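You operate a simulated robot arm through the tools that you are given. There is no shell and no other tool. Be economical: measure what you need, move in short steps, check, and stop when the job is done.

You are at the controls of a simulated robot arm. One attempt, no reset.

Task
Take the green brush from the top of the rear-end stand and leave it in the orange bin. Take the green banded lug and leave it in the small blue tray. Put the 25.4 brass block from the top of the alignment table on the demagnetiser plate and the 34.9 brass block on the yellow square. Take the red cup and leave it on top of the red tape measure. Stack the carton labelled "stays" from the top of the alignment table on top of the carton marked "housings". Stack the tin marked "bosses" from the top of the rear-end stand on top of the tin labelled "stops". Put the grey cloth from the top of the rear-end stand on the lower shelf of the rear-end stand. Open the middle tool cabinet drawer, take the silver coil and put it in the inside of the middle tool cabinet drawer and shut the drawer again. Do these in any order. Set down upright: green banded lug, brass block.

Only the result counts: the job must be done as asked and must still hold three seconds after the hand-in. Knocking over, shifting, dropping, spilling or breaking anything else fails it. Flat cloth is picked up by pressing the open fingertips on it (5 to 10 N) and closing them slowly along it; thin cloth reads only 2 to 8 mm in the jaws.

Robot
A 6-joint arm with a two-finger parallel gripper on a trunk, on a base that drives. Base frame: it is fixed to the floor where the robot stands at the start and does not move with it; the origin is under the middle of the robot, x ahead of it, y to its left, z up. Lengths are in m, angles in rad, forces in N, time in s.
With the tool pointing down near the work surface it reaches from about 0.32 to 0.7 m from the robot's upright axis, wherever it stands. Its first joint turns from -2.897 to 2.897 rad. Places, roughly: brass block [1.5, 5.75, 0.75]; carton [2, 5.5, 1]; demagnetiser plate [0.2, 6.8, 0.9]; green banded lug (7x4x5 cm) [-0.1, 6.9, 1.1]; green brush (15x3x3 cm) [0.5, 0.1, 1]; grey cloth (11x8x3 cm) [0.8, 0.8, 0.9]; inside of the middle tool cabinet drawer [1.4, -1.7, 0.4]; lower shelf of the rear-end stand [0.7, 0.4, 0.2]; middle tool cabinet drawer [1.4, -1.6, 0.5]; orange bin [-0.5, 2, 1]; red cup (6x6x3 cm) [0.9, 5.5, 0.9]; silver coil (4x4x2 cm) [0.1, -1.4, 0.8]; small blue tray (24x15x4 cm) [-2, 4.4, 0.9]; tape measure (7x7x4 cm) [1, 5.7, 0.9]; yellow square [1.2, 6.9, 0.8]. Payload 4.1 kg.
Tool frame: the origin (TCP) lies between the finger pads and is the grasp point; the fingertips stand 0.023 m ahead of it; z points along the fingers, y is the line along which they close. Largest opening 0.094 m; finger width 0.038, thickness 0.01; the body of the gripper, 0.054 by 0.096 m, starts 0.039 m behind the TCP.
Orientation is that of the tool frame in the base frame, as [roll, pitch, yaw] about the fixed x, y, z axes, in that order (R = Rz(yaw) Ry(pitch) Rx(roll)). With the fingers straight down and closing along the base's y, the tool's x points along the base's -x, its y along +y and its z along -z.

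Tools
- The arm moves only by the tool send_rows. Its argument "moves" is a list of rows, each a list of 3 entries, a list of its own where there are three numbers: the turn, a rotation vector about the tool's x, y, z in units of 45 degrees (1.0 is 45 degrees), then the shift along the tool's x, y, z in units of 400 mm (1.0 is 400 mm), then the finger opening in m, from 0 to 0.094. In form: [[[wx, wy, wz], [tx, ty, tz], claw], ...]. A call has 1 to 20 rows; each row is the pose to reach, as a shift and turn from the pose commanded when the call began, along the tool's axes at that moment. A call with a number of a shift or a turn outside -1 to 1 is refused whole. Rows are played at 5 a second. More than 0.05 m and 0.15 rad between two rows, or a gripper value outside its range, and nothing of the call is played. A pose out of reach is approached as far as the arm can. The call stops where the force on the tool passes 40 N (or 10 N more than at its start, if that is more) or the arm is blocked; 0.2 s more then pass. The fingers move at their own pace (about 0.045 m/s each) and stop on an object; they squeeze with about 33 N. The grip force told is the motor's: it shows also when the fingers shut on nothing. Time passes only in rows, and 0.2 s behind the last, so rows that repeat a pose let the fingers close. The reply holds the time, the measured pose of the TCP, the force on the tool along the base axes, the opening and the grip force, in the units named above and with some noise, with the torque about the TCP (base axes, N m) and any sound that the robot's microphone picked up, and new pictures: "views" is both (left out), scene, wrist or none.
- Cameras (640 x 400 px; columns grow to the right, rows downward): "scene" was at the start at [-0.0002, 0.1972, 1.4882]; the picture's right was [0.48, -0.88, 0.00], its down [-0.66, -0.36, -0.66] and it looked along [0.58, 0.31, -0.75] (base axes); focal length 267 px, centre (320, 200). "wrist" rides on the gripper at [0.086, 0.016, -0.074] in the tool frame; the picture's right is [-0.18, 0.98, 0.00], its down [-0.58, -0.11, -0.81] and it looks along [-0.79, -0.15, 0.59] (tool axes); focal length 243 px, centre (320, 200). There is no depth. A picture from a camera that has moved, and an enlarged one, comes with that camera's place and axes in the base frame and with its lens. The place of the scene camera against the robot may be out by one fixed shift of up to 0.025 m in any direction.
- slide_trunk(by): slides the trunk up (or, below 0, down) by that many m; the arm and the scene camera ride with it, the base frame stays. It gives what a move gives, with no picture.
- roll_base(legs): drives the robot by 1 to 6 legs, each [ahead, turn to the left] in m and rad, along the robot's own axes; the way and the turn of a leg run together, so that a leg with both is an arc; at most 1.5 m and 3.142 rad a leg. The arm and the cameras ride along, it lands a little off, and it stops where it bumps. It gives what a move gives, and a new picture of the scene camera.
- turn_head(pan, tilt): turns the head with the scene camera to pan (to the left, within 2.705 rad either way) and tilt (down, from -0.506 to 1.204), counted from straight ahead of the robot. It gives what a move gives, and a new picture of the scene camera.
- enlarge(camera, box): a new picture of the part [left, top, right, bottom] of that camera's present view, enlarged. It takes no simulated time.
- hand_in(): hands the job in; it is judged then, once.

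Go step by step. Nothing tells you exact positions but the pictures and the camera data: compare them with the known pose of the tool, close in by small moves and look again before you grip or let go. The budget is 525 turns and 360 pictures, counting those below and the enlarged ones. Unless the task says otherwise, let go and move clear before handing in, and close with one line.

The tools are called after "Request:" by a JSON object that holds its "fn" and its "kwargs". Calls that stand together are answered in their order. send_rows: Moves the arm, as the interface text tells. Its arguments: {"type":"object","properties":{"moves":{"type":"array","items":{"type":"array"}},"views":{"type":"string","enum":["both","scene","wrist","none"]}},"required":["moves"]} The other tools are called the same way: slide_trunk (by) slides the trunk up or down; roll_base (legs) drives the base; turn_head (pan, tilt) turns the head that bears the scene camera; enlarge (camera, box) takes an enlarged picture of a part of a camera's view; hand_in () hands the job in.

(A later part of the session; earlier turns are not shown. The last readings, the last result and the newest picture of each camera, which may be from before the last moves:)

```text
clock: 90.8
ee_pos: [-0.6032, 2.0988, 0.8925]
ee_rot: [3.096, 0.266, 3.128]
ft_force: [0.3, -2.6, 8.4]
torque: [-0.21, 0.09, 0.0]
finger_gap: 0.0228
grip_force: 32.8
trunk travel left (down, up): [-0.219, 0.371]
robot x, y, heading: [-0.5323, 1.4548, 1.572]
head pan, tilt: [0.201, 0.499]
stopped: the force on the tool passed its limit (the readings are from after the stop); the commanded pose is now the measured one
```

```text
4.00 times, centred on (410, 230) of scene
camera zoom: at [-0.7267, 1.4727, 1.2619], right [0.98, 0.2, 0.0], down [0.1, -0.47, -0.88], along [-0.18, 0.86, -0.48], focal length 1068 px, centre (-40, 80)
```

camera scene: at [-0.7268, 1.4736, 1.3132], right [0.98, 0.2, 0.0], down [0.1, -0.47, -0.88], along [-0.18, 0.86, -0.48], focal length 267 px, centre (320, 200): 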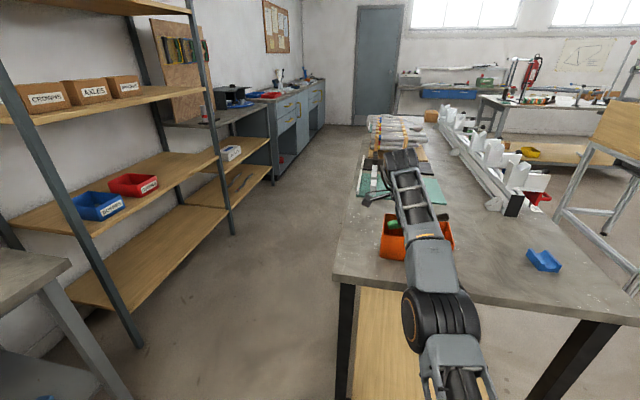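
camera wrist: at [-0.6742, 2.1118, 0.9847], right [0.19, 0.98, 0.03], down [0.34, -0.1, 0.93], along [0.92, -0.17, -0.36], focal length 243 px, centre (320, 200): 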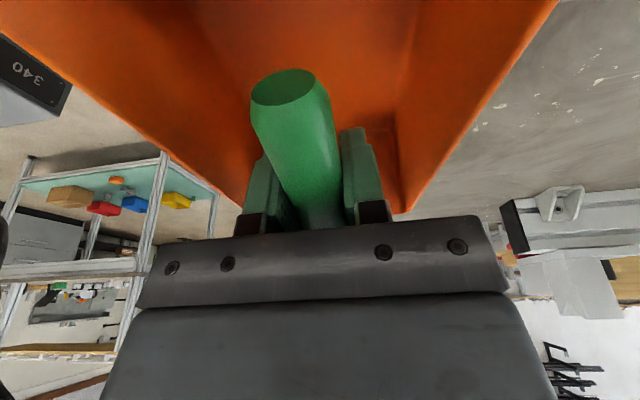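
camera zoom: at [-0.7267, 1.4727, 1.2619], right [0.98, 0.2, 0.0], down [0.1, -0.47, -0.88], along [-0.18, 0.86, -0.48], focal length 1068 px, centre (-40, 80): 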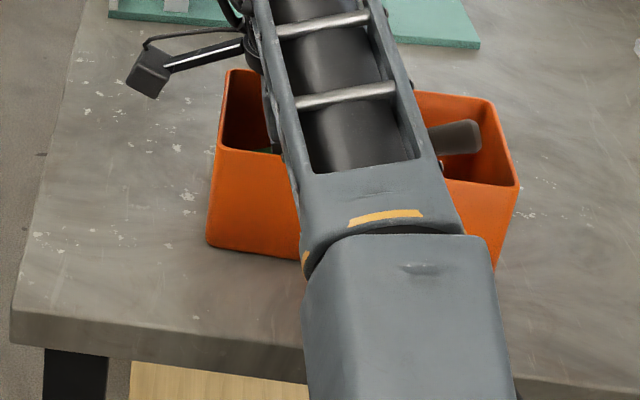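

Brush is inside the bin walls now. I release and raise.

Request:
{"fn": "send_rows", "kwargs": {"moves": [[[0, 0, 0], [0, 0, 0], 0.03], [[0, 0, 0], [0, 0, 0], 0.045], [[0, 0, 0], [0, 0, 0], 0.045]], "views": "none"}}

Request:
{"fn": "slide_trunk", "kwargs": {"by": 0.2}}

Request:
{"fn": "send_rows", "kwargs": {"moves": [[[0, 0, 0], [0, 0, 0], 0.05]], "views": "both"}}

```text
clock: 91.6
ee_pos: [-0.6028, 2.0984, 0.892]
ee_rot: [3.097, 0.267, 3.129]
ft_force: [-0.5, 4.4, 20.8]
torque: [-0.07, 0.21, -0.09]
finger_gap: 0.041
grip_force: 0.1
trunk travel left (down, up): [-0.219, 0.371]
robot x, y, heading: [-0.5343, 1.4509, 1.573]
head pan, tilt: [0.201, 0.499]
```

```text
clock: 93.8
ee_pos: [-0.6056, 2.1005, 1.0902]
ee_rot: [3.101, 0.265, 3.128]
ft_force: [-0.2, -0.4, 0.5]
torque: [0.01, 0.01, -0.03]
finger_gap: 0.045
grip_force: 0.1
trunk travel left (down, up): [-0.419, 0.171]
robot x, y, heading: [-0.534, 1.4521, 1.573]
head pan, tilt: [0.201, 0.499]
```

```text
clock: 94.2
ee_pos: [-0.6032, 2.0997, 1.0901]
ee_rot: [3.1, 0.265, 3.128]
ft_force: [-0.2, 0.2, 0.4]
torque: [-0.02, -0.04, 0.0]
finger_gap: 0.05
grip_force: 0.1
trunk travel left (down, up): [-0.419, 0.171]
robot x, y, heading: [-0.531, 1.4518, 1.574]
head pan, tilt: [0.201, 0.499]
camera scene: at [-0.7268, 1.4738, 1.4622], right [0.98, 0.2, 0.0], down [0.1, -0.47, -0.88], along [-0.18, 0.86, -0.48], focal length 267 px, centre (320, 200)
camera wrist: at [-0.7069, 2.1157, 1.1394], right [0.18, 0.98, 0.09], down [0.35, -0.15, 0.93], along [0.92, -0.14, -0.37], focal length 243 px, centre (320, 200)
```

scene: 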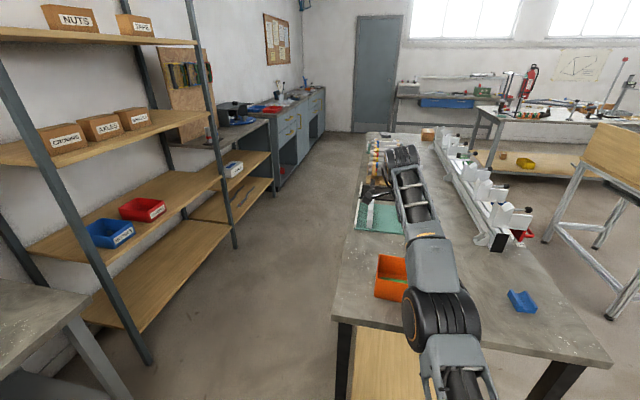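
wrist: 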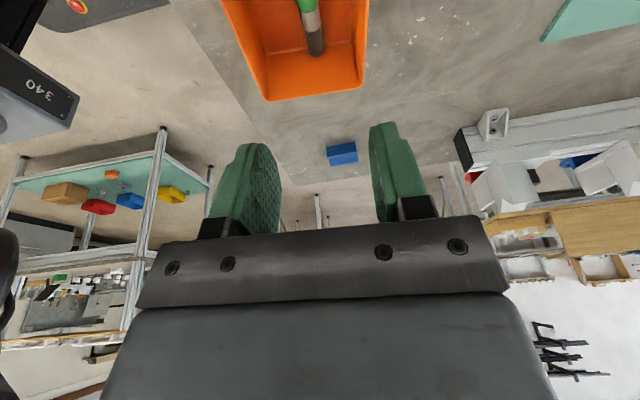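

The brush lies in the orange bin. I unwind the wrist back to its normal pose and back away.

Request:
{"fn": "roll_base", "kwargs": {"legs": [[-0.4, 0]]}}

Request:
{"fn": "send_rows", "kwargs": {"moves": [[[0, 0, -0.17], [0, 0, 0], 0.05], [[0, 0, -0.34], [0, 0, 0], 0.05], [[0, 0, -0.51], [0, 0, 0], 0.06], [[0, 0, -0.68], [0, 0, 0], 0.07], [[0, 0, -0.85], [0, 0, 0], 0.08], [[0, 0, -1], [0, 0, 0], 0.09]], "views": "none"}}

Request:
{"fn": "send_rows", "kwargs": {"moves": [[[0, 0, -0.17], [0, 0, 0], 0.09], [[0, 0, -0.34], [0, 0, 0], 0.09], [[0, 0, -0.51], [0, 0, 0], 0.09], [[0, 0, -0.68], [0, 0, 0], 0.09], [[0, 0, -0.85], [0, 0, 0], 0.09], [[0, 0, -1], [0, 0, 0], 0.09]], "views": "none"}}

```text
clock: 96.7
ee_pos: [-0.6025, 1.7005, 1.0905]
ee_rot: [3.1, 0.265, 3.127]
ft_force: [-0.5, 0.6, -0.1]
torque: [-0.01, 0.02, -0.02]
finger_gap: 0.0499
grip_force: 0.1
trunk travel left (down, up): [-0.419, 0.171]
robot x, y, heading: [-0.5294, 1.0506, 1.572]
head pan, tilt: [0.201, 0.499]
camera scene: at [-0.7269, 1.0744, 1.4623], right [0.98, 0.2, 0.0], down [0.09, -0.47, -0.88], along [-0.17, 0.86, -0.48], focal length 267 px, centre (320, 200)
```

scene: 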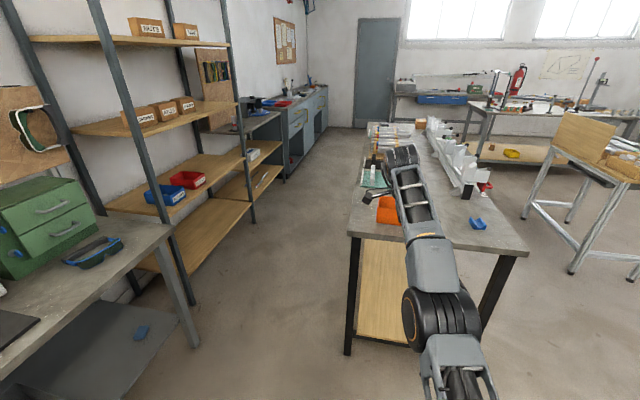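

```text
clock: 98.0
ee_pos: [-0.6021, 1.6992, 1.0901]
ee_rot: [-2.978, 0.214, -2.347]
ft_force: [0.4, -0.6, 0.5]
torque: [-0.01, -0.01, -0.04]
finger_gap: 0.0898
grip_force: 0.0
trunk travel left (down, up): [-0.419, 0.171]
robot x, y, heading: [-0.5352, 1.0509, 1.572]
head pan, tilt: [0.201, 0.499]
```

```text
clock: 99.5
ee_pos: [-0.6014, 1.6991, 1.0908]
ee_rot: [-2.873, 0.041, -1.575]
ft_force: [-0.6, -0.2, 0.3]
torque: [-0.01, 0.04, 0.0]
finger_gap: 0.0901
grip_force: 0.1
trunk travel left (down, up): [-0.419, 0.171]
robot x, y, heading: [-0.5323, 1.0527, 1.573]
head pan, tilt: [0.201, 0.499]
```

Request:
{"fn": "send_rows", "kwargs": {"moves": [[[0, 0, 0], [0.11, 0, 0], 0.09], [[0, 0, 0], [0.22, 0, 0], 0.09], [[-0.1, 0, 0], [0.33, 0, 0], 0.09], [[-0.2, 0, 0], [0.44, 0, 0], 0.09], [[-0.34, 0.05, 0], [0.55, 0, 0], 0.09]], "views": "none"}}

Request:
{"fn": "turn_head", "kwargs": {"pan": -1.5, "tilt": 0.35}}

```text
clock: 100.7
ee_pos: [-0.6002, 1.4871, 1.0549]
ee_rot: [-2.896, 0.102, -1.568]
ft_force: [0.2, 0.0, -0.3]
torque: [0.0, 0.01, 0.05]
finger_gap: 0.0898
grip_force: 0.0
out of reach, approached as far as the arm can: row 3, 4, 5
trunk travel left (down, up): [-0.419, 0.171]
robot x, y, heading: [-0.5327, 1.053, 1.574]
head pan, tilt: [0.201, 0.499]
```

```text
clock: 102.4
ee_pos: [-0.6018, 1.4874, 1.0564]
ee_rot: [-2.896, 0.102, -1.568]
ft_force: [0.0, -0.5, -0.9]
torque: [0.03, -0.01, -0.04]
finger_gap: 0.0898
grip_force: 0.1
trunk travel left (down, up): [-0.419, 0.171]
robot x, y, heading: [-0.5357, 1.0542, 1.564]
head pan, tilt: [-1.499, 0.351]
camera scene: at [-0.616, 0.9918, 1.4759], right [0.07, -1.0, 0.0], down [-0.34, -0.02, -0.94], along [0.94, 0.07, -0.34], focal length 267 px, centre (320, 200)
```

scene: 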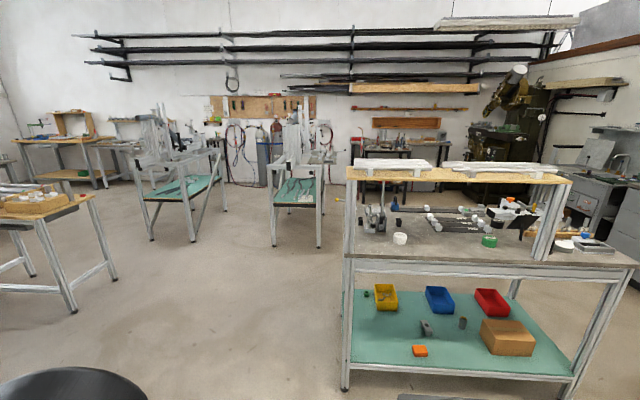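

Request:
{"fn": "enlarge", "kwargs": {"camera": "scene", "box": [340, 180, 500, 280]}}

Request:
{"fn": "enlarge", "kwargs": {"camera": "scene", "box": [340, 270, 540, 395]}}

```text
4.00 times, centred on (420, 230) of scene
camera zoom: at [-0.616, 0.9918, 1.4759], right [0.07, -1.0, 0.0], down [-0.34, -0.02, -0.94], along [0.94, 0.07, -0.34], focal length 1068 px, centre (-80, 80)
```

zoom: 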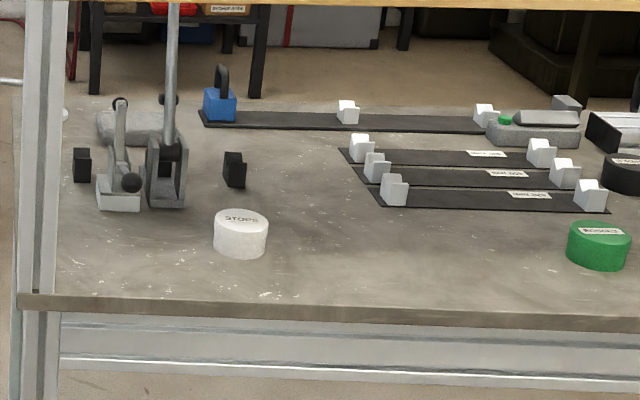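

```text
3.20 times, centred on (440, 332) of scene
camera zoom: at [-0.616, 0.9918, 1.4759], right [0.07, -1.0, 0.0], down [-0.34, -0.02, -0.94], along [0.94, 0.07, -0.34], focal length 854 px, centre (-64, -224)
```

zoom: 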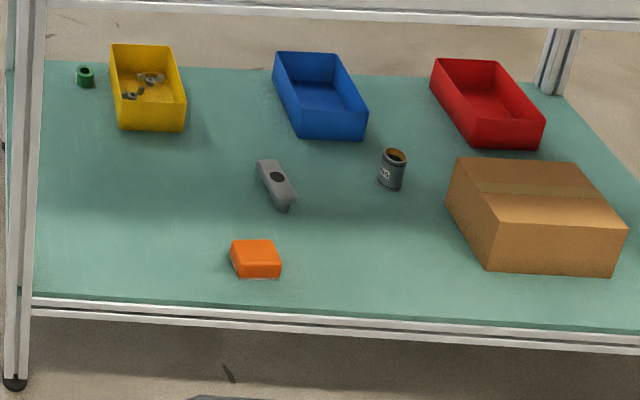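

The white tin is "STOPS" and the green one "BOSSES"; both stand near the front edge under the board. I'll roll the hand to camera-on-top again for a shallow forward approach from the front.

Request:
{"fn": "send_rows", "kwargs": {"moves": [[[0, 0, 0.17], [0, 0, 0], 0.09], [[0, 0, 0.34], [0, 0, 0], 0.09], [[0, 0, 0.51], [0, 0, 0], 0.09], [[0, 0, 0.68], [0, 0, 0], 0.09], [[0, 0, 0.85], [0, 0, 0], 0.09], [[0, 0, 1], [0, 0, 0], 0.09]], "views": "none"}}

Request:
{"fn": "send_rows", "kwargs": {"moves": [[[0, 0, 0.17], [0, 0, 0], 0.09], [[0, 0, 0.34], [0, 0, 0], 0.09], [[0, 0, 0.51], [0, 0, 0], 0.09], [[0, 0, 0.68], [0, 0, 0], 0.09], [[0, 0, 0.85], [0, 0, 0], 0.09], [[0, 0, 1], [0, 0, 0], 0.09]], "views": "none"}}

Request:
{"fn": "send_rows", "kwargs": {"moves": [[[0, 0, 0.17], [0, 0, 0], 0.09], [[0, 0, 0.34], [0, 0, 0], 0.09], [[0, 0, 0.51], [0, 0, 0], 0.09], [[0, 0, 0.68], [0, 0, 0], 0.09], [[0, 0, 0.85], [0, 0, 0], 0.09], [[0, 0, 1], [0, 0, 0], 0.09]], "views": "none"}}

Request:
{"fn": "send_rows", "kwargs": {"moves": [[[0, 0, 0.17], [0, 0, 0], 0.09], [[0, 0, 0.34], [0, 0, 0], 0.09], [[0, 0, 0.51], [0, 0, 0], 0.09], [[0, 0, 0.68], [0, 0, 0], 0.09], [[0, 0, 0.85], [0, 0, 0], 0.09], [[0, 0, 1], [0, 0, 0], 0.09]], "views": "none"}}

```text
clock: 103.8
ee_pos: [-0.6027, 1.4886, 1.0562]
ee_rot: [-3.039, 0.247, -2.356]
ft_force: [-0.9, 1.1, 0.9]
torque: [0.0, 0.02, 0.02]
finger_gap: 0.0899
grip_force: 0.2
trunk travel left (down, up): [-0.419, 0.171]
robot x, y, heading: [-0.5335, 1.0504, 1.565]
head pan, tilt: [-1.499, 0.351]
```

```text
clock: 105.2
ee_pos: [-0.602, 1.4869, 1.056]
ee_rot: [3.035, 0.244, 3.117]
ft_force: [0.0, 0.0, 0.0]
torque: [-0.03, 0.01, 0.04]
finger_gap: 0.0899
grip_force: 0.1
trunk travel left (down, up): [-0.419, 0.171]
robot x, y, heading: [-0.533, 1.0513, 1.567]
head pan, tilt: [-1.499, 0.351]
```

```text
clock: 106.6
ee_pos: [-0.6019, 1.4881, 1.0566]
ee_rot: [2.894, 0.1, 2.332]
ft_force: [0.6, 0.4, 0.4]
torque: [0.0, -0.01, 0.03]
finger_gap: 0.0898
grip_force: 0.0
trunk travel left (down, up): [-0.419, 0.171]
robot x, y, heading: [-0.5346, 1.0453, 1.568]
head pan, tilt: [-1.499, 0.351]
```

```text
clock: 108.0
ee_pos: [-0.6034, 1.4865, 1.0569]
ee_rot: [2.895, -0.103, 1.574]
ft_force: [0.1, -0.8, -0.1]
torque: [-0.03, 0.01, -0.01]
finger_gap: 0.0899
grip_force: 0.0
trunk travel left (down, up): [-0.419, 0.171]
robot x, y, heading: [-0.5338, 1.054, 1.566]
head pan, tilt: [-1.499, 0.351]
```

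Request:
{"fn": "send_rows", "kwargs": {"moves": [[[0, 0.17, 0], [0, 0, 0], 0.09], [[0, 0.34, 0], [0, 0, 0], 0.09], [[0, 0.51, 0], [0, 0, 0], 0.09], [[0, 0.68, 0], [0, 0, 0], 0.09], [[0, 0.85, 0], [0, 0, 0], 0.09], [[0, 1, 0], [0, 0, 0], 0.09]], "views": "none"}}

Request:
{"fn": "send_rows", "kwargs": {"moves": [[[0, 0.15, 0], [0, 0, 0], 0.09], [[0, 0.3, 0], [0, 0, 0], 0.09], [[0, 0.45, 0], [0, 0, 0], 0.09]], "views": "wrist"}}

```text
clock: 109.4
ee_pos: [-0.6022, 1.4878, 1.0561]
ee_rot: [2.766, -0.855, 1.841]
ft_force: [-0.5, 0.0, -0.1]
torque: [-0.01, 0.01, -0.01]
finger_gap: 0.0901
grip_force: 0.0
trunk travel left (down, up): [-0.419, 0.171]
robot x, y, heading: [-0.5292, 1.0494, 1.572]
head pan, tilt: [-1.499, 0.351]
```

```text
clock: 110.2
ee_pos: [-0.601, 1.4879, 1.0569]
ee_rot: [2.48, -1.166, 2.169]
ft_force: [-0.4, 0.2, 0.6]
torque: [0.0, 0.0, 0.02]
finger_gap: 0.0904
grip_force: 0.0
trunk travel left (down, up): [-0.419, 0.171]
robot x, y, heading: [-0.5312, 1.0494, 1.571]
head pan, tilt: [-1.499, 0.351]
camera wrist: at [-0.613, 1.4462, 1.162], right [0.99, -0.08, 0.07], down [-0.06, -0.95, -0.31], along [0.09, 0.3, -0.95], focal length 243 px, centre (320, 200)
```

wrist: 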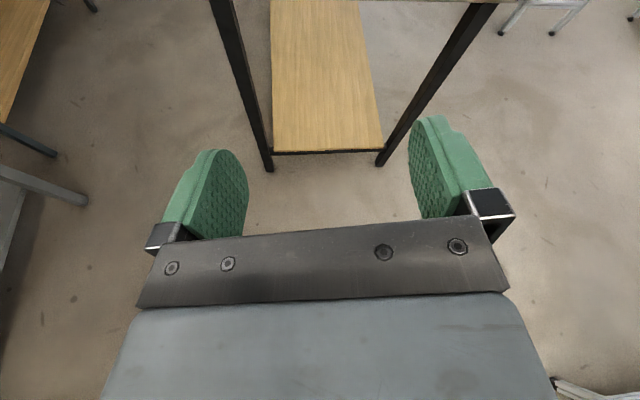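

Request:
{"fn": "send_rows", "kwargs": {"moves": [[[0, 0, 0.17], [0, 0, 0], 0.09], [[0, 0, 0.33], [0, 0, 0], 0.09]], "views": "none"}}

Request:
{"fn": "roll_base", "kwargs": {"legs": [[0, -2.73], [0.82, 0], [0, 1.157]]}}

Request:
{"fn": "turn_head", "kwargs": {"pan": 0.2, "tilt": 0.6}}

Request:
{"fn": "send_rows", "kwargs": {"moves": [[[0, 0, 0], [0, 0, 0], 0.09]], "views": "wrist"}}

```text
clock: 110.8
ee_pos: [-0.6021, 1.4874, 1.056]
ee_rot: [-3.132, -1.255, 1.458]
ft_force: [-0.2, 0.0, 0.0]
torque: [0.01, -0.01, 0.04]
finger_gap: 0.0899
grip_force: 0.0
trunk travel left (down, up): [-0.419, 0.171]
robot x, y, heading: [-0.5332, 1.053, 1.571]
head pan, tilt: [-1.499, 0.351]
```

```text
clock: 124.5
ee_pos: [0.2099, 0.3575, 1.0563]
ee_rot: [-3.141, -1.255, -0.131]
ft_force: [1.2, 0.2, -0.4]
torque: [0.02, 0.0, 0.01]
finger_gap: 0.0899
grip_force: 0.1
trunk travel left (down, up): [-0.419, 0.171]
robot x, y, heading: [-0.2296, 0.2979, -0.024]
head pan, tilt: [-1.499, 0.351]
camera scene: at [-0.288, 0.3675, 1.476], right [-1.0, -0.05, 0.0], down [-0.02, 0.34, -0.94], along [0.04, -0.94, -0.34], focal length 267 px, centre (320, 200)
```

scene: 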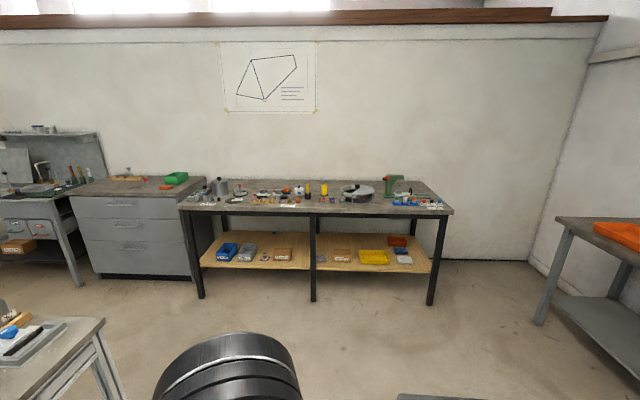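

```text
clock: 126.2
ee_pos: [0.2097, 0.357, 1.0563]
ee_rot: [-3.14, -1.256, -0.131]
ft_force: [0.4, -0.4, 0.5]
torque: [0.03, 0.0, 0.01]
finger_gap: 0.0899
grip_force: 0.1
trunk travel left (down, up): [-0.419, 0.171]
robot x, y, heading: [-0.2269, 0.2959, -0.023]
head pan, tilt: [0.201, 0.6]
camera scene: at [-0.2052, 0.4758, 1.4532], right [0.17, -0.98, 0.0], down [-0.56, -0.1, -0.83], along [0.81, 0.14, -0.56], focal length 267 px, centre (320, 200)
```

scene: 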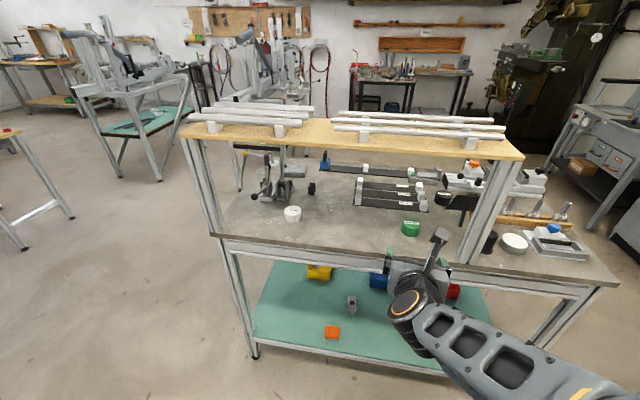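

```text
clock: 126.6
ee_pos: [0.2093, 0.3565, 1.0568]
ee_rot: [-3.14, -1.256, -0.13]
ft_force: [-0.5, 0.3, 0.5]
torque: [0.01, 0.01, 0.02]
finger_gap: 0.0899
grip_force: 0.1
trunk travel left (down, up): [-0.419, 0.171]
robot x, y, heading: [-0.2269, 0.2991, -0.024]
head pan, tilt: [0.201, 0.6]
camera wrist: at [0.164, 0.3481, 1.161], right [-0.18, -0.97, -0.18], down [-0.93, 0.23, -0.3], along [0.33, 0.11, -0.94], focal length 243 px, centre (320, 200)
```

wrist: 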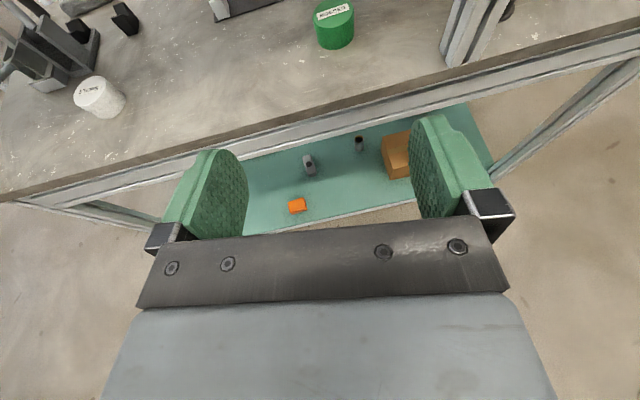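

Both tins are in view: BOSSES at about (0.556, 0.306) and STOPS at about (0.60, 0.79). I drive closer and lower the trunk to tin height.

Request:
{"fn": "roll_base", "kwargs": {"legs": [[0.12, 0.024]]}}

Request:
{"fn": "slide_trunk", "kwargs": {"by": -0.15}}

Request:
{"fn": "send_rows", "kwargs": {"moves": [[[0, 0, 0], [0, 0, 0], 0.09]], "views": "wrist"}}

```text
clock: 127.9
ee_pos: [0.3301, 0.3666, 1.056]
ee_rot: [-3.139, -1.254, -0.108]
ft_force: [1.5, -0.1, 0.3]
torque: [0.0, 0.03, 0.0]
finger_gap: 0.0898
grip_force: 0.0
trunk travel left (down, up): [-0.419, 0.171]
robot x, y, heading: [-0.1073, 0.2967, -0.002]
head pan, tilt: [0.201, 0.6]
camera scene: at [-0.088, 0.475, 1.4532], right [0.2, -0.98, 0.0], down [-0.55, -0.11, -0.83], along [0.81, 0.16, -0.56], focal length 267 px, centre (320, 200)
```

scene: 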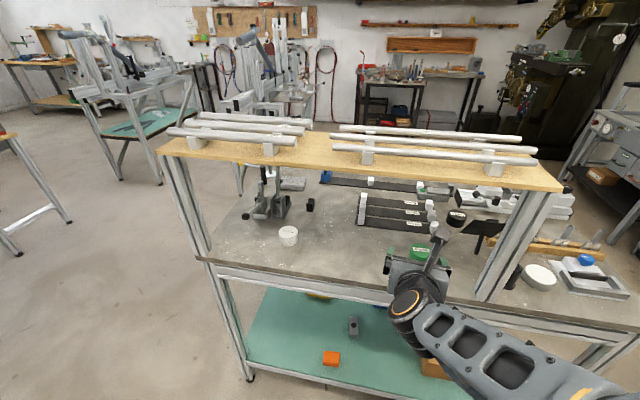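

```text
clock: 129.6
ee_pos: [0.3298, 0.3652, 0.9061]
ee_rot: [-3.14, -1.255, -0.108]
ft_force: [0.4, -0.5, 0.1]
torque: [0.02, 0.0, -0.02]
finger_gap: 0.09
grip_force: 0.1
trunk travel left (down, up): [-0.269, 0.321]
robot x, y, heading: [-0.1032, 0.2962, 0.001]
head pan, tilt: [0.201, 0.6]
```

```text
clock: 130.0
ee_pos: [0.3303, 0.3665, 0.9062]
ee_rot: [-3.14, -1.255, -0.106]
ft_force: [0.0, -0.1, 0.9]
torque: [-0.01, 0.01, 0.03]
finger_gap: 0.09
grip_force: 0.0
trunk travel left (down, up): [-0.269, 0.321]
robot x, y, heading: [-0.1064, 0.2975, -0.001]
head pan, tilt: [0.201, 0.6]
camera wrist: at [0.2843, 0.3559, 1.011], right [-0.16, -0.97, -0.18], down [-0.93, 0.21, -0.3], along [0.33, 0.12, -0.94], focal length 243 px, centre (320, 200)
```

wrist: 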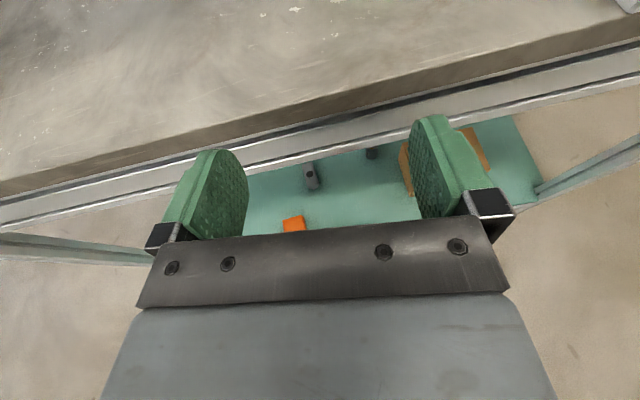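

Request:
{"fn": "send_rows", "kwargs": {"moves": [[[0, 0, 0], [0.011, 0.045, 0.1], 0.09], [[0, 0, 0], [0.022, 0.09, 0.2], 0.09], [[0, 0, 0], [0.034, 0.09, 0.295], 0.09]], "views": "both"}}

```text
clock: 130.6
ee_pos: [0.38, 0.3381, 0.8957]
ee_rot: [3.139, -1.255, -0.092]
ft_force: [-24.3, 0.5, 12.1]
torque: [0.66, 0.09, 1.35]
finger_gap: 0.0895
grip_force: 0.1
trunk travel left (down, up): [-0.269, 0.321]
robot x, y, heading: [-0.1071, 0.2966, 0.0]
head pan, tilt: [0.201, 0.6]
stopped in row 2: the force on the tool passed its limit (the readings are from after the stop); the commanded pose is now the measured one
camera scene: at [-0.0923, 0.4748, 1.3035], right [0.2, -0.98, 0.0], down [-0.55, -0.11, -0.83], along [0.81, 0.17, -0.56], focal length 267 px, centre (320, 200)
camera wrist: at [0.3333, 0.3272, 1.0002], right [-0.15, -0.97, -0.17], down [-0.93, 0.19, -0.3], along [0.33, 0.12, -0.94], focal length 243 px, centre (320, 200)
```

scene: 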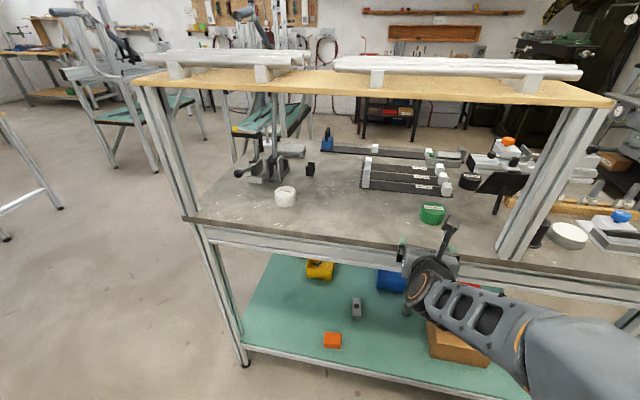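
wrist: 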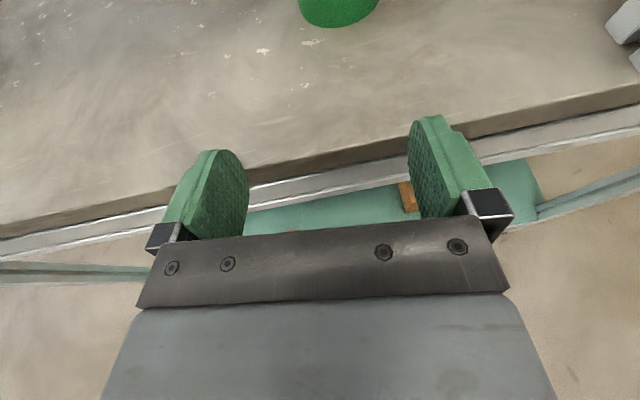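

The fingertips touched the table edge, so the top is actually at z≈0.87, not 0.82. That puts BOSSES at about (0.527, 0.312); I back off, raise and re-approach.

Request:
{"fn": "send_rows", "kwargs": {"moves": [[[0, 0, 0], [0, 0, -0.05], 0.09], [[0, 0, 0], [0.1, 0.01, -0.04], 0.09], [[0, 0, 0], [0.11, 0.028, 0.06], 0.09]], "views": "wrist"}}

```text
clock: 131.4
ee_pos: [0.4158, 0.3226, 0.9294]
ee_rot: [3.139, -1.25, -0.089]
ft_force: [-0.3, 0.3, 1.6]
torque: [-0.01, -0.01, -0.01]
finger_gap: 0.0899
grip_force: 0.1
trunk travel left (down, up): [-0.269, 0.321]
robot x, y, heading: [-0.103, 0.2978, -0.0]
head pan, tilt: [0.201, 0.6]
camera wrist: at [0.3712, 0.3125, 1.0341], right [-0.15, -0.97, -0.17], down [-0.93, 0.2, -0.3], along [0.32, 0.12, -0.94], focal length 243 px, centre (320, 200)
```

wrist: 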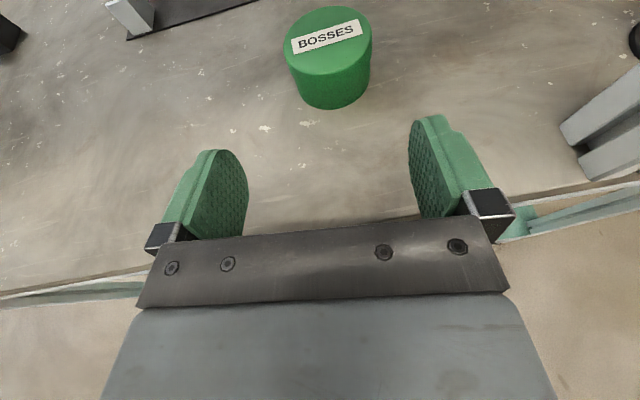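

Request:
{"fn": "send_rows", "kwargs": {"moves": [[[0, 0, 0], [0, 0.0175, 0.1], 0.09], [[0, 0, 0], [0, 0.0175, 0.2], 0.09], [[0, 0, 0], [0, 0.0175, 0.28], 0.09]], "views": "wrist"}}

```text
clock: 132.1
ee_pos: [0.5134, 0.3073, 0.9139]
ee_rot: [-3.138, -1.291, -0.096]
ft_force: [3.7, 1.0, 27.1]
torque: [-0.01, 1.41, 0.06]
finger_gap: 0.0899
grip_force: 0.0
trunk travel left (down, up): [-0.269, 0.321]
robot x, y, heading: [-0.1067, 0.2976, -0.002]
head pan, tilt: [0.201, 0.6]
stopped in row 3: the force on the tool passed its limit (the readings are from after the stop); the commanded pose is now the measured one
camera wrist: at [0.4639, 0.2967, 1.0166], right [-0.14, -0.97, -0.18], down [-0.92, 0.2, -0.34], along [0.36, 0.12, -0.93], focal length 243 px, centre (320, 200)
```

wrist: 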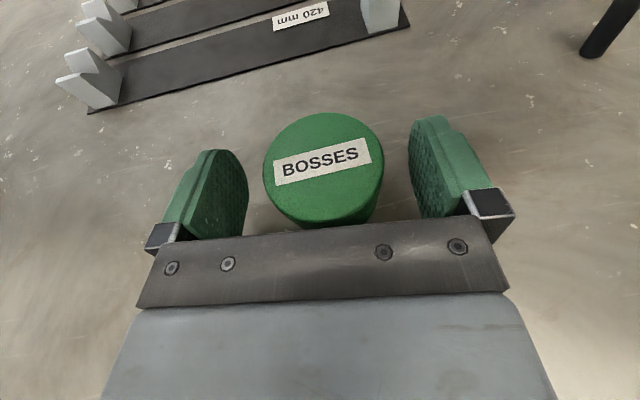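

The gripper body touches the table at this shallow angle, so I steepen the tilt by about 20° and then lower.

Request:
{"fn": "send_rows", "kwargs": {"moves": [[[0, 0, 0], [0.02, 0, 0.01], 0.09], [[0, -0.16, 0], [0.02, 0, 0.02], 0.09], [[0, -0.32, 0], [0.02, 0, 0.02], 0.09], [[0, -0.45, 0], [0.02, 0, 0.02], 0.09]], "views": "wrist"}}

```text
clock: 133.1
ee_pos: [0.5235, 0.2987, 0.912]
ee_rot: [3.103, -1.007, -0.094]
ft_force: [-0.7, 0.1, 0.0]
torque: [-0.03, 0.01, 0.0]
finger_gap: 0.0897
grip_force: 0.1
out of reach, approached as far as the arm can: row 3, 4
trunk travel left (down, up): [-0.269, 0.321]
robot x, y, heading: [-0.1087, 0.2955, 0.0]
head pan, tilt: [0.201, 0.6]
camera wrist: at [0.5045, 0.2888, 1.0246], right [-0.22, -0.97, -0.14], down [-0.97, 0.23, -0.06], along [0.09, 0.12, -0.99], focal length 243 px, centre (320, 200)
```

wrist: 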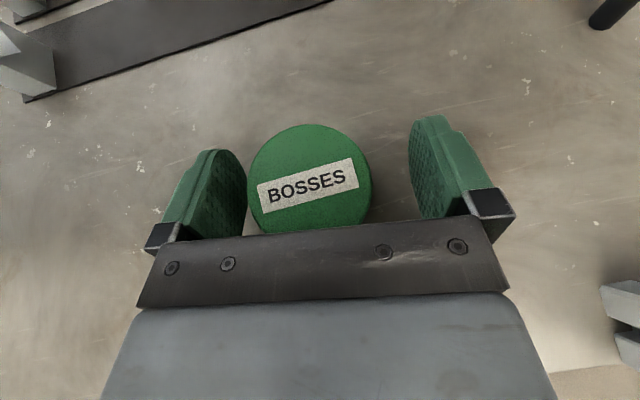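

Request:
{"fn": "send_rows", "kwargs": {"moves": [[[0, 0, 0], [0, -0.018, 0], 0.09], [[0, 0, 0], [-0.02, -0.018, 0.013], 0.09], [[0, 0, 0], [-0.042, -0.018, 0.027], 0.09]], "views": "wrist"}}

```text
clock: 133.9
ee_pos: [0.5248, 0.3062, 0.9099]
ee_rot: [3.123, -1.031, -0.111]
ft_force: [-6.9, 0.1, 12.5]
torque: [0.53, -0.03, 0.41]
finger_gap: 0.0891
grip_force: 0.0
trunk travel left (down, up): [-0.269, 0.321]
robot x, y, heading: [-0.1109, 0.2964, -0.0]
head pan, tilt: [0.201, 0.6]
stopped in row 3: the force on the tool passed its limit (the readings are from after the stop); the commanded pose is now the measured one
camera wrist: at [0.5034, 0.2955, 1.0206], right [-0.22, -0.96, -0.15], down [-0.97, 0.23, -0.09], along [0.12, 0.13, -0.98], focal length 243 px, centre (320, 200)
```

wrist: 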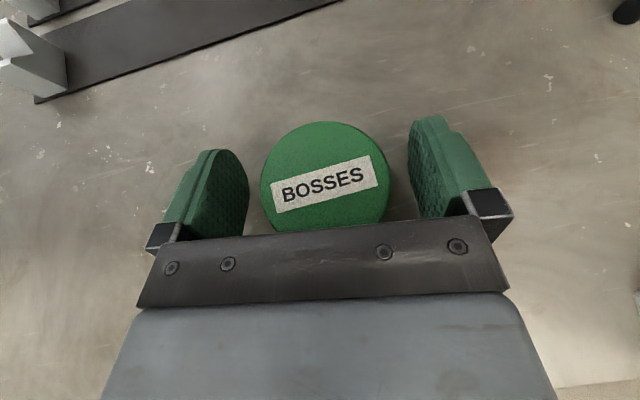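

Fingertips now reach the table surface (z≈0.88) around the tin. I lift 3 mm and close.

Request:
{"fn": "send_rows", "kwargs": {"moves": [[[0, 0, 0], [0.008, 0, -0.004], 0.09], [[0, 0, 0], [0.008, 0, -0.004], 0.07], [[0, 0, 0], [0.008, 0, -0.004], 0.05], [[0, 0, 0], [0.008, 0, -0.004], 0.04], [[0, 0, 0], [0.008, 0, -0.004], 0.04]], "views": "wrist"}}

```text
clock: 135.1
ee_pos: [0.5268, 0.3053, 0.9095]
ee_rot: [3.119, -1.026, -0.107]
ft_force: [-0.2, 1.2, 3.5]
torque: [0.1, -0.08, 0.04]
finger_gap: 0.0584
grip_force: 32.9
trunk travel left (down, up): [-0.269, 0.321]
robot x, y, heading: [-0.1054, 0.2994, -0.001]
head pan, tilt: [0.201, 0.6]
camera wrist: at [0.5051, 0.2952, 1.0208], right [-0.22, -0.96, -0.15], down [-0.97, 0.23, -0.08], along [0.11, 0.12, -0.99], focal length 243 px, centre (320, 200)
```

wrist: 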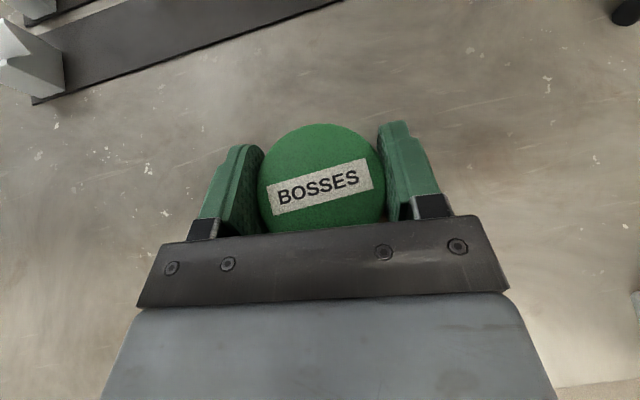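

Tin is gripped. I lift it, back out, and shift over in front of the STOPS tin.

Request:
{"fn": "send_rows", "kwargs": {"moves": [[[0, 0, 0], [0.06, 0, -0.035], 0.04], [[0, 0, 0], [0.129, 0, -0.077], 0.04]], "views": "none"}}

Request:
{"fn": "roll_base", "kwargs": {"legs": [[-0.35, 0], [0, 1.571], [0.37, 0], [0, -1.571], [0.15, 0]]}}

Request:
{"fn": "send_rows", "kwargs": {"moves": [[[0, 0, 0], [0, 0, 0], 0.04]], "views": "wrist"}}

```text
clock: 135.7
ee_pos: [0.5269, 0.3064, 0.9672]
ee_rot: [3.12, -1.025, -0.109]
ft_force: [0.9, -0.4, -1.7]
torque: [-0.02, -0.01, 0.0]
finger_gap: 0.0582
grip_force: 32.6
trunk travel left (down, up): [-0.269, 0.321]
robot x, y, heading: [-0.1037, 0.2958, -0.002]
head pan, tilt: [0.201, 0.6]
```

```text
clock: 148.6
ee_pos: [0.3383, 0.6445, 0.9696]
ee_rot: [3.121, -1.025, -0.153]
ft_force: [-0.3, -0.1, -1.6]
torque: [0.01, 0.04, 0.0]
finger_gap: 0.0587
grip_force: 32.5
trunk travel left (down, up): [-0.269, 0.321]
robot x, y, heading: [-0.2961, 0.6592, -0.044]
head pan, tilt: [0.201, 0.6]
camera scene: at [-0.2688, 0.838, 1.3032], right [0.16, -0.99, 0.0], down [-0.56, -0.09, -0.83], along [0.81, 0.13, -0.56], focal length 267 px, centre (320, 200)
```

scene: 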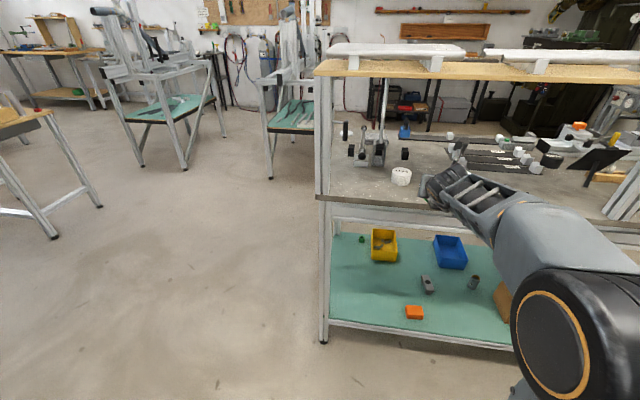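

```text
clock: 148.9
ee_pos: [0.3385, 0.6441, 0.9694]
ee_rot: [3.121, -1.026, -0.151]
ft_force: [1.2, 0.3, -1.1]
torque: [-0.03, 0.02, 0.01]
finger_gap: 0.0585
grip_force: 33.0
trunk travel left (down, up): [-0.269, 0.321]
robot x, y, heading: [-0.2889, 0.6615, -0.048]
head pan, tilt: [0.201, 0.6]
camera wrist: at [0.3176, 0.634, 1.0811], right [-0.26, -0.95, -0.15], down [-0.96, 0.27, -0.08], along [0.12, 0.12, -0.99], focal length 243 px, centre (320, 200)
```

wrist: 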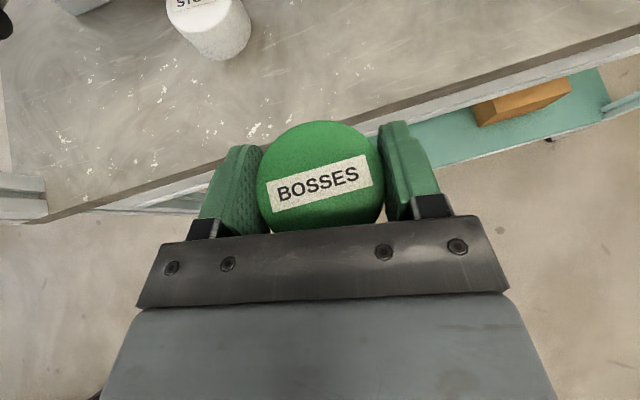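

STOPS tin is at about (0.514, 0.705). I drive forward, straightening the heading, with a bit more height.

Request:
{"fn": "slide_trunk", "kwargs": {"by": 0.03}}

Request:
{"fn": "roll_base", "kwargs": {"legs": [[0.11, 0.048]]}}

Request:
{"fn": "send_rows", "kwargs": {"moves": [[[0, 0, 0], [0, 0, 0], 0.04]], "views": "wrist"}}

```text
clock: 149.7
ee_pos: [0.3388, 0.644, 0.9994]
ee_rot: [3.121, -1.025, -0.152]
ft_force: [0.1, -1.1, -1.4]
torque: [0.01, 0.01, 0.02]
finger_gap: 0.0585
grip_force: 33.4
trunk travel left (down, up): [-0.299, 0.291]
robot x, y, heading: [-0.296, 0.6616, -0.042]
head pan, tilt: [0.201, 0.6]
```

```text
clock: 150.9
ee_pos: [0.4488, 0.6723, 0.9987]
ee_rot: [3.12, -1.027, -0.105]
ft_force: [-1.0, -0.1, -1.8]
torque: [-0.02, -0.03, -0.02]
finger_gap: 0.0586
grip_force: 32.6
trunk travel left (down, up): [-0.299, 0.291]
robot x, y, heading: [-0.1815, 0.6596, 0.005]
head pan, tilt: [0.201, 0.6]
camera scene: at [-0.1668, 0.8372, 1.3332], right [0.2, -0.98, 0.0], down [-0.55, -0.12, -0.83], along [0.81, 0.17, -0.56], focal length 267 px, centre (320, 200)
```

scene: 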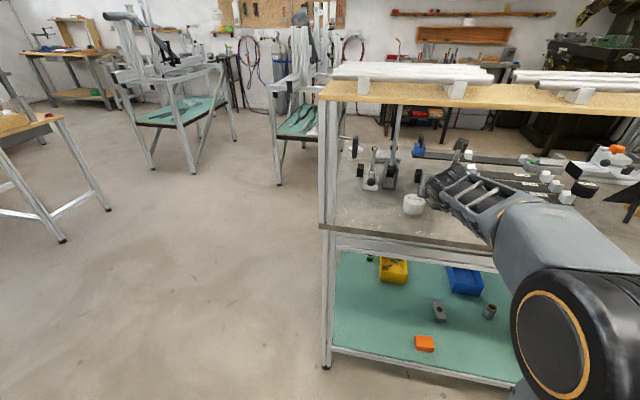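

```text
clock: 151.3
ee_pos: [0.4488, 0.6724, 0.9997]
ee_rot: [3.121, -1.025, -0.1]
ft_force: [0.4, -0.9, -1.4]
torque: [0.01, 0.02, 0.03]
finger_gap: 0.0583
grip_force: 33.2
trunk travel left (down, up): [-0.299, 0.291]
robot x, y, heading: [-0.1829, 0.6617, 0.005]
head pan, tilt: [0.201, 0.6]
camera wrist: at [0.429, 0.6612, 1.111], right [-0.21, -0.97, -0.15], down [-0.97, 0.23, -0.08], along [0.11, 0.13, -0.99], focal length 243 px, centre (320, 200)
```

wrist: 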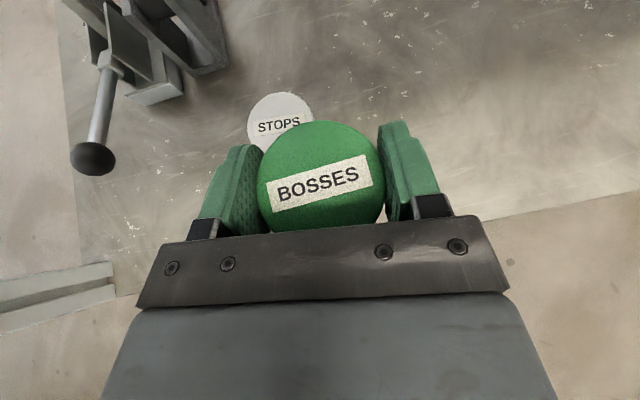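

Request:
{"fn": "send_rows", "kwargs": {"moves": [[[0, 0, 0], [0.043, -0.05, 0.071], 0.04], [[0, 0, 0], [0.086, -0.1, 0.142], 0.04]], "views": "wrist"}}

Request:
{"fn": "turn_head", "kwargs": {"pan": 0.0, "tilt": 0.45}}

```text
clock: 151.9
ee_pos: [0.52, 0.7024, 0.9986]
ee_rot: [3.118, -1.026, -0.104]
ft_force: [-0.1, 0.2, -2.4]
torque: [0.01, -0.03, 0.02]
finger_gap: 0.0587
grip_force: 33.2
trunk travel left (down, up): [-0.299, 0.291]
robot x, y, heading: [-0.1826, 0.6597, 0.008]
head pan, tilt: [0.201, 0.6]
camera wrist: at [0.4996, 0.6921, 1.1113], right [-0.21, -0.97, -0.15], down [-0.97, 0.23, -0.08], along [0.11, 0.12, -0.99], focal length 243 px, centre (320, 200)
```

wrist: 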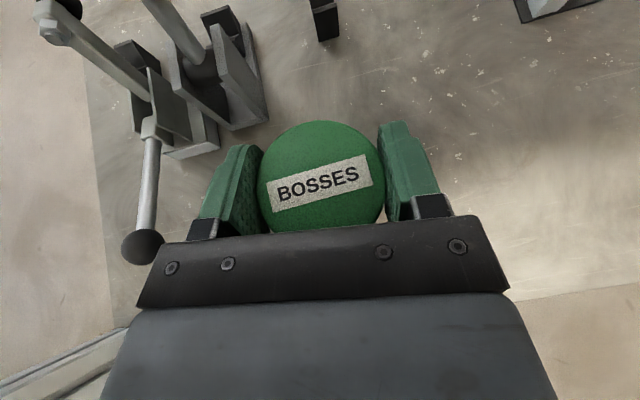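

```text
clock: 152.6
ee_pos: [0.5192, 0.7038, 0.9995]
ee_rot: [3.122, -1.025, -0.103]
ft_force: [0.4, 0.1, -1.1]
torque: [0.0, -0.03, -0.02]
finger_gap: 0.0586
grip_force: 32.8
trunk travel left (down, up): [-0.299, 0.291]
robot x, y, heading: [-0.1836, 0.6596, 0.003]
head pan, tilt: [0.0, 0.45]
camera scene: at [-0.1612, 0.8197, 1.3467], right [0.01, -1.0, 0.0], down [-0.44, 0.0, -0.9], along [0.9, 0.0, -0.44], focal length 267 px, centre (320, 200)
```

scene: 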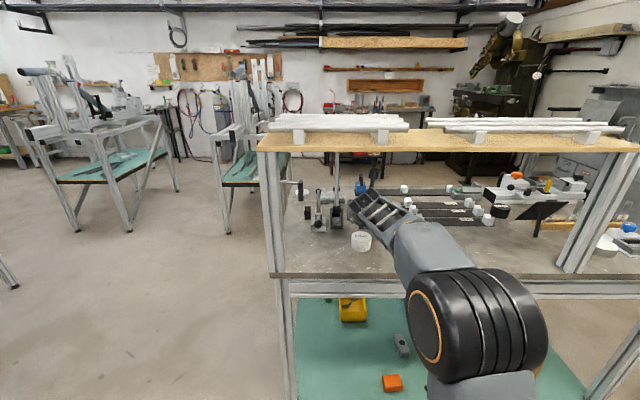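

Request:
{"fn": "send_rows", "kwargs": {"moves": [[[0, 0, 0], [-0.043, 0, 0.026], 0.04], [[0, 0, 0], [-0.075, 0, 0.045], 0.04], [[0, 0, 0], [-0.085, 0, 0.052], 0.04]], "views": "scene"}}

Request:
{"fn": "enlarge", "kwargs": {"camera": "scene", "box": [280, 160, 440, 260]}}

```text
clock: 153.4
ee_pos: [0.5202, 0.7032, 0.9585]
ee_rot: [3.122, -1.025, -0.105]
ft_force: [-0.6, 1.4, -2.1]
torque: [-0.02, -0.02, 0.02]
finger_gap: 0.0589
grip_force: 32.9
trunk travel left (down, up): [-0.299, 0.291]
robot x, y, heading: [-0.1853, 0.6605, 0.009]
head pan, tilt: [0.0, 0.45]
camera scene: at [-0.1612, 0.8196, 1.3467], right [0.0, -1.0, 0.0], down [-0.44, 0.0, -0.9], along [0.9, 0.0, -0.44], focal length 267 px, centre (320, 200)
```

scene: 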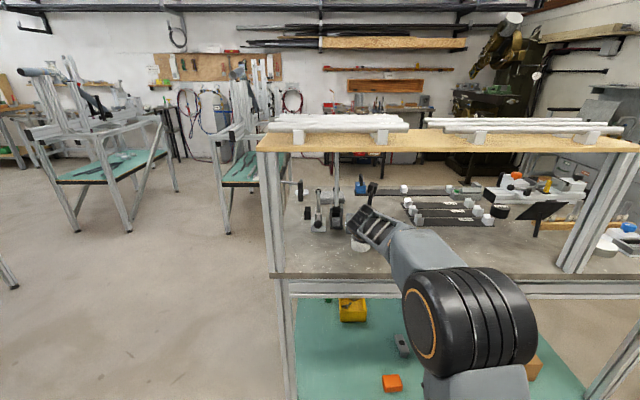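

```text
4.00 times, centred on (360, 210) of scene
camera zoom: at [-0.1612, 0.8196, 1.3467], right [0.0, -1.0, 0.0], down [-0.44, 0.0, -0.9], along [0.9, 0.0, -0.44], focal length 1068 px, centre (160, 160)
```

zoom: 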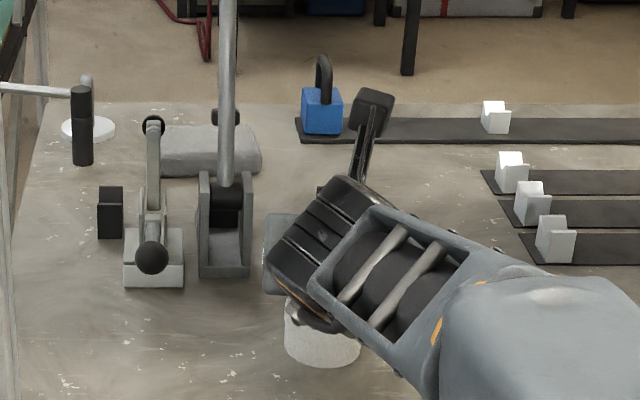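

Request:
{"fn": "send_rows", "kwargs": {"moves": [[[0, 0, 0], [-0.0085, 0, 0.0052], 0.04], [[0, 0, 0], [-0.017, 0, 0.0104], 0.04]], "views": "none"}}

```text
clock: 154.0
ee_pos: [0.5209, 0.7017, 0.9499]
ee_rot: [3.119, -1.027, -0.104]
ft_force: [0.0, -0.2, -1.5]
torque: [0.02, 0.0, -0.02]
finger_gap: 0.0585
grip_force: 33.2
trunk travel left (down, up): [-0.299, 0.291]
robot x, y, heading: [-0.1848, 0.66, 0.008]
head pan, tilt: [0.0, 0.45]
```

Request:
{"fn": "send_rows", "kwargs": {"moves": [[[0, 0, 0], [-0.006, 0, 0.0036], 0.04], [[0, 0, 0], [-0.012, 0, 0.0073], 0.04], [[0, 0, 0], [-0.018, 0, 0.011], 0.04]], "views": "none"}}

```text
clock: 154.8
ee_pos: [0.5207, 0.7033, 0.9439]
ee_rot: [3.121, -1.029, -0.103]
ft_force: [0.4, 0.3, 7.7]
torque: [-0.21, 0.09, 0.01]
finger_gap: 0.0585
grip_force: 32.8
trunk travel left (down, up): [-0.299, 0.291]
robot x, y, heading: [-0.1816, 0.6597, 0.004]
head pan, tilt: [0.0, 0.45]
```

Contact with the tin beneath. I open and retreat along the finger direction.

Request:
{"fn": "send_rows", "kwargs": {"moves": [[[0, 0, 0], [0, 0, 0], 0.065], [[0, 0, 0], [0, 0, 0], 0.085], [[0, 0, 0], [0, 0, 0], 0.085], [[0, 0, 0], [0.01, 0, -0.08], 0.085], [[0, 0, 0], [0.02, 0, -0.18], 0.085], [[0, 0, 0], [0.03, 0, -0.28], 0.085]], "views": "both"}}

Request:
{"fn": "enlarge", "kwargs": {"camera": "scene", "box": [280, 160, 440, 260]}}

```text
clock: 156.2
ee_pos: [0.4317, 0.7142, 1.0106]
ee_rot: [3.121, -1.026, -0.103]
ft_force: [-0.5, 0.1, -0.2]
torque: [0.04, 0.0, 0.04]
finger_gap: 0.0848
grip_force: 0.1
trunk travel left (down, up): [-0.299, 0.291]
robot x, y, heading: [-0.185, 0.6571, 0.004]
head pan, tilt: [0.0, 0.45]
camera scene: at [-0.1612, 0.8196, 1.3467], right [0.0, -1.0, 0.0], down [-0.44, 0.0, -0.9], along [0.9, 0.0, -0.44], focal length 267 px, centre (320, 200)
camera wrist: at [0.4113, 0.7033, 1.1232], right [-0.21, -0.97, -0.15], down [-0.97, 0.23, -0.08], along [0.11, 0.12, -0.99], focal length 243 px, centre (320, 200)
```

scene: 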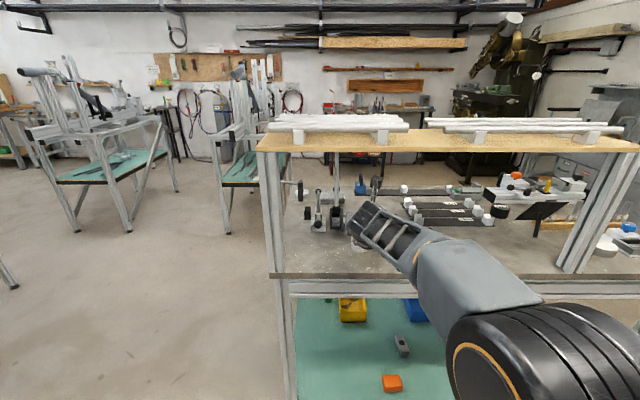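
wrist: 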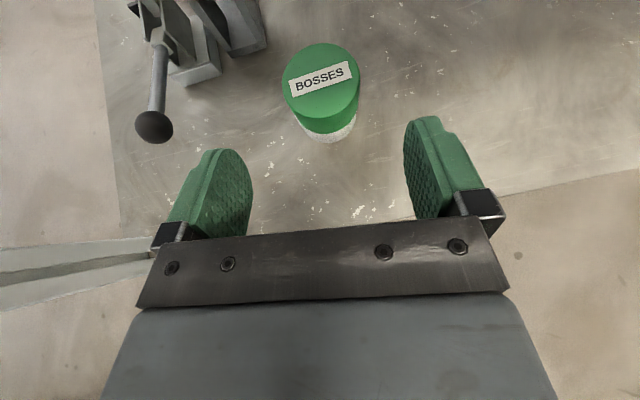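

```text
4.00 times, centred on (360, 210) of scene
camera zoom: at [-0.1612, 0.8196, 1.3467], right [0.0, -1.0, 0.0], down [-0.44, 0.0, -0.9], along [0.9, 0.0, -0.44], focal length 1068 px, centre (160, 160)
```

zoom: 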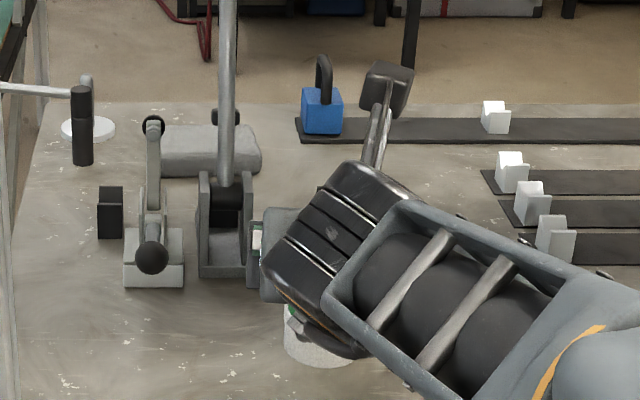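

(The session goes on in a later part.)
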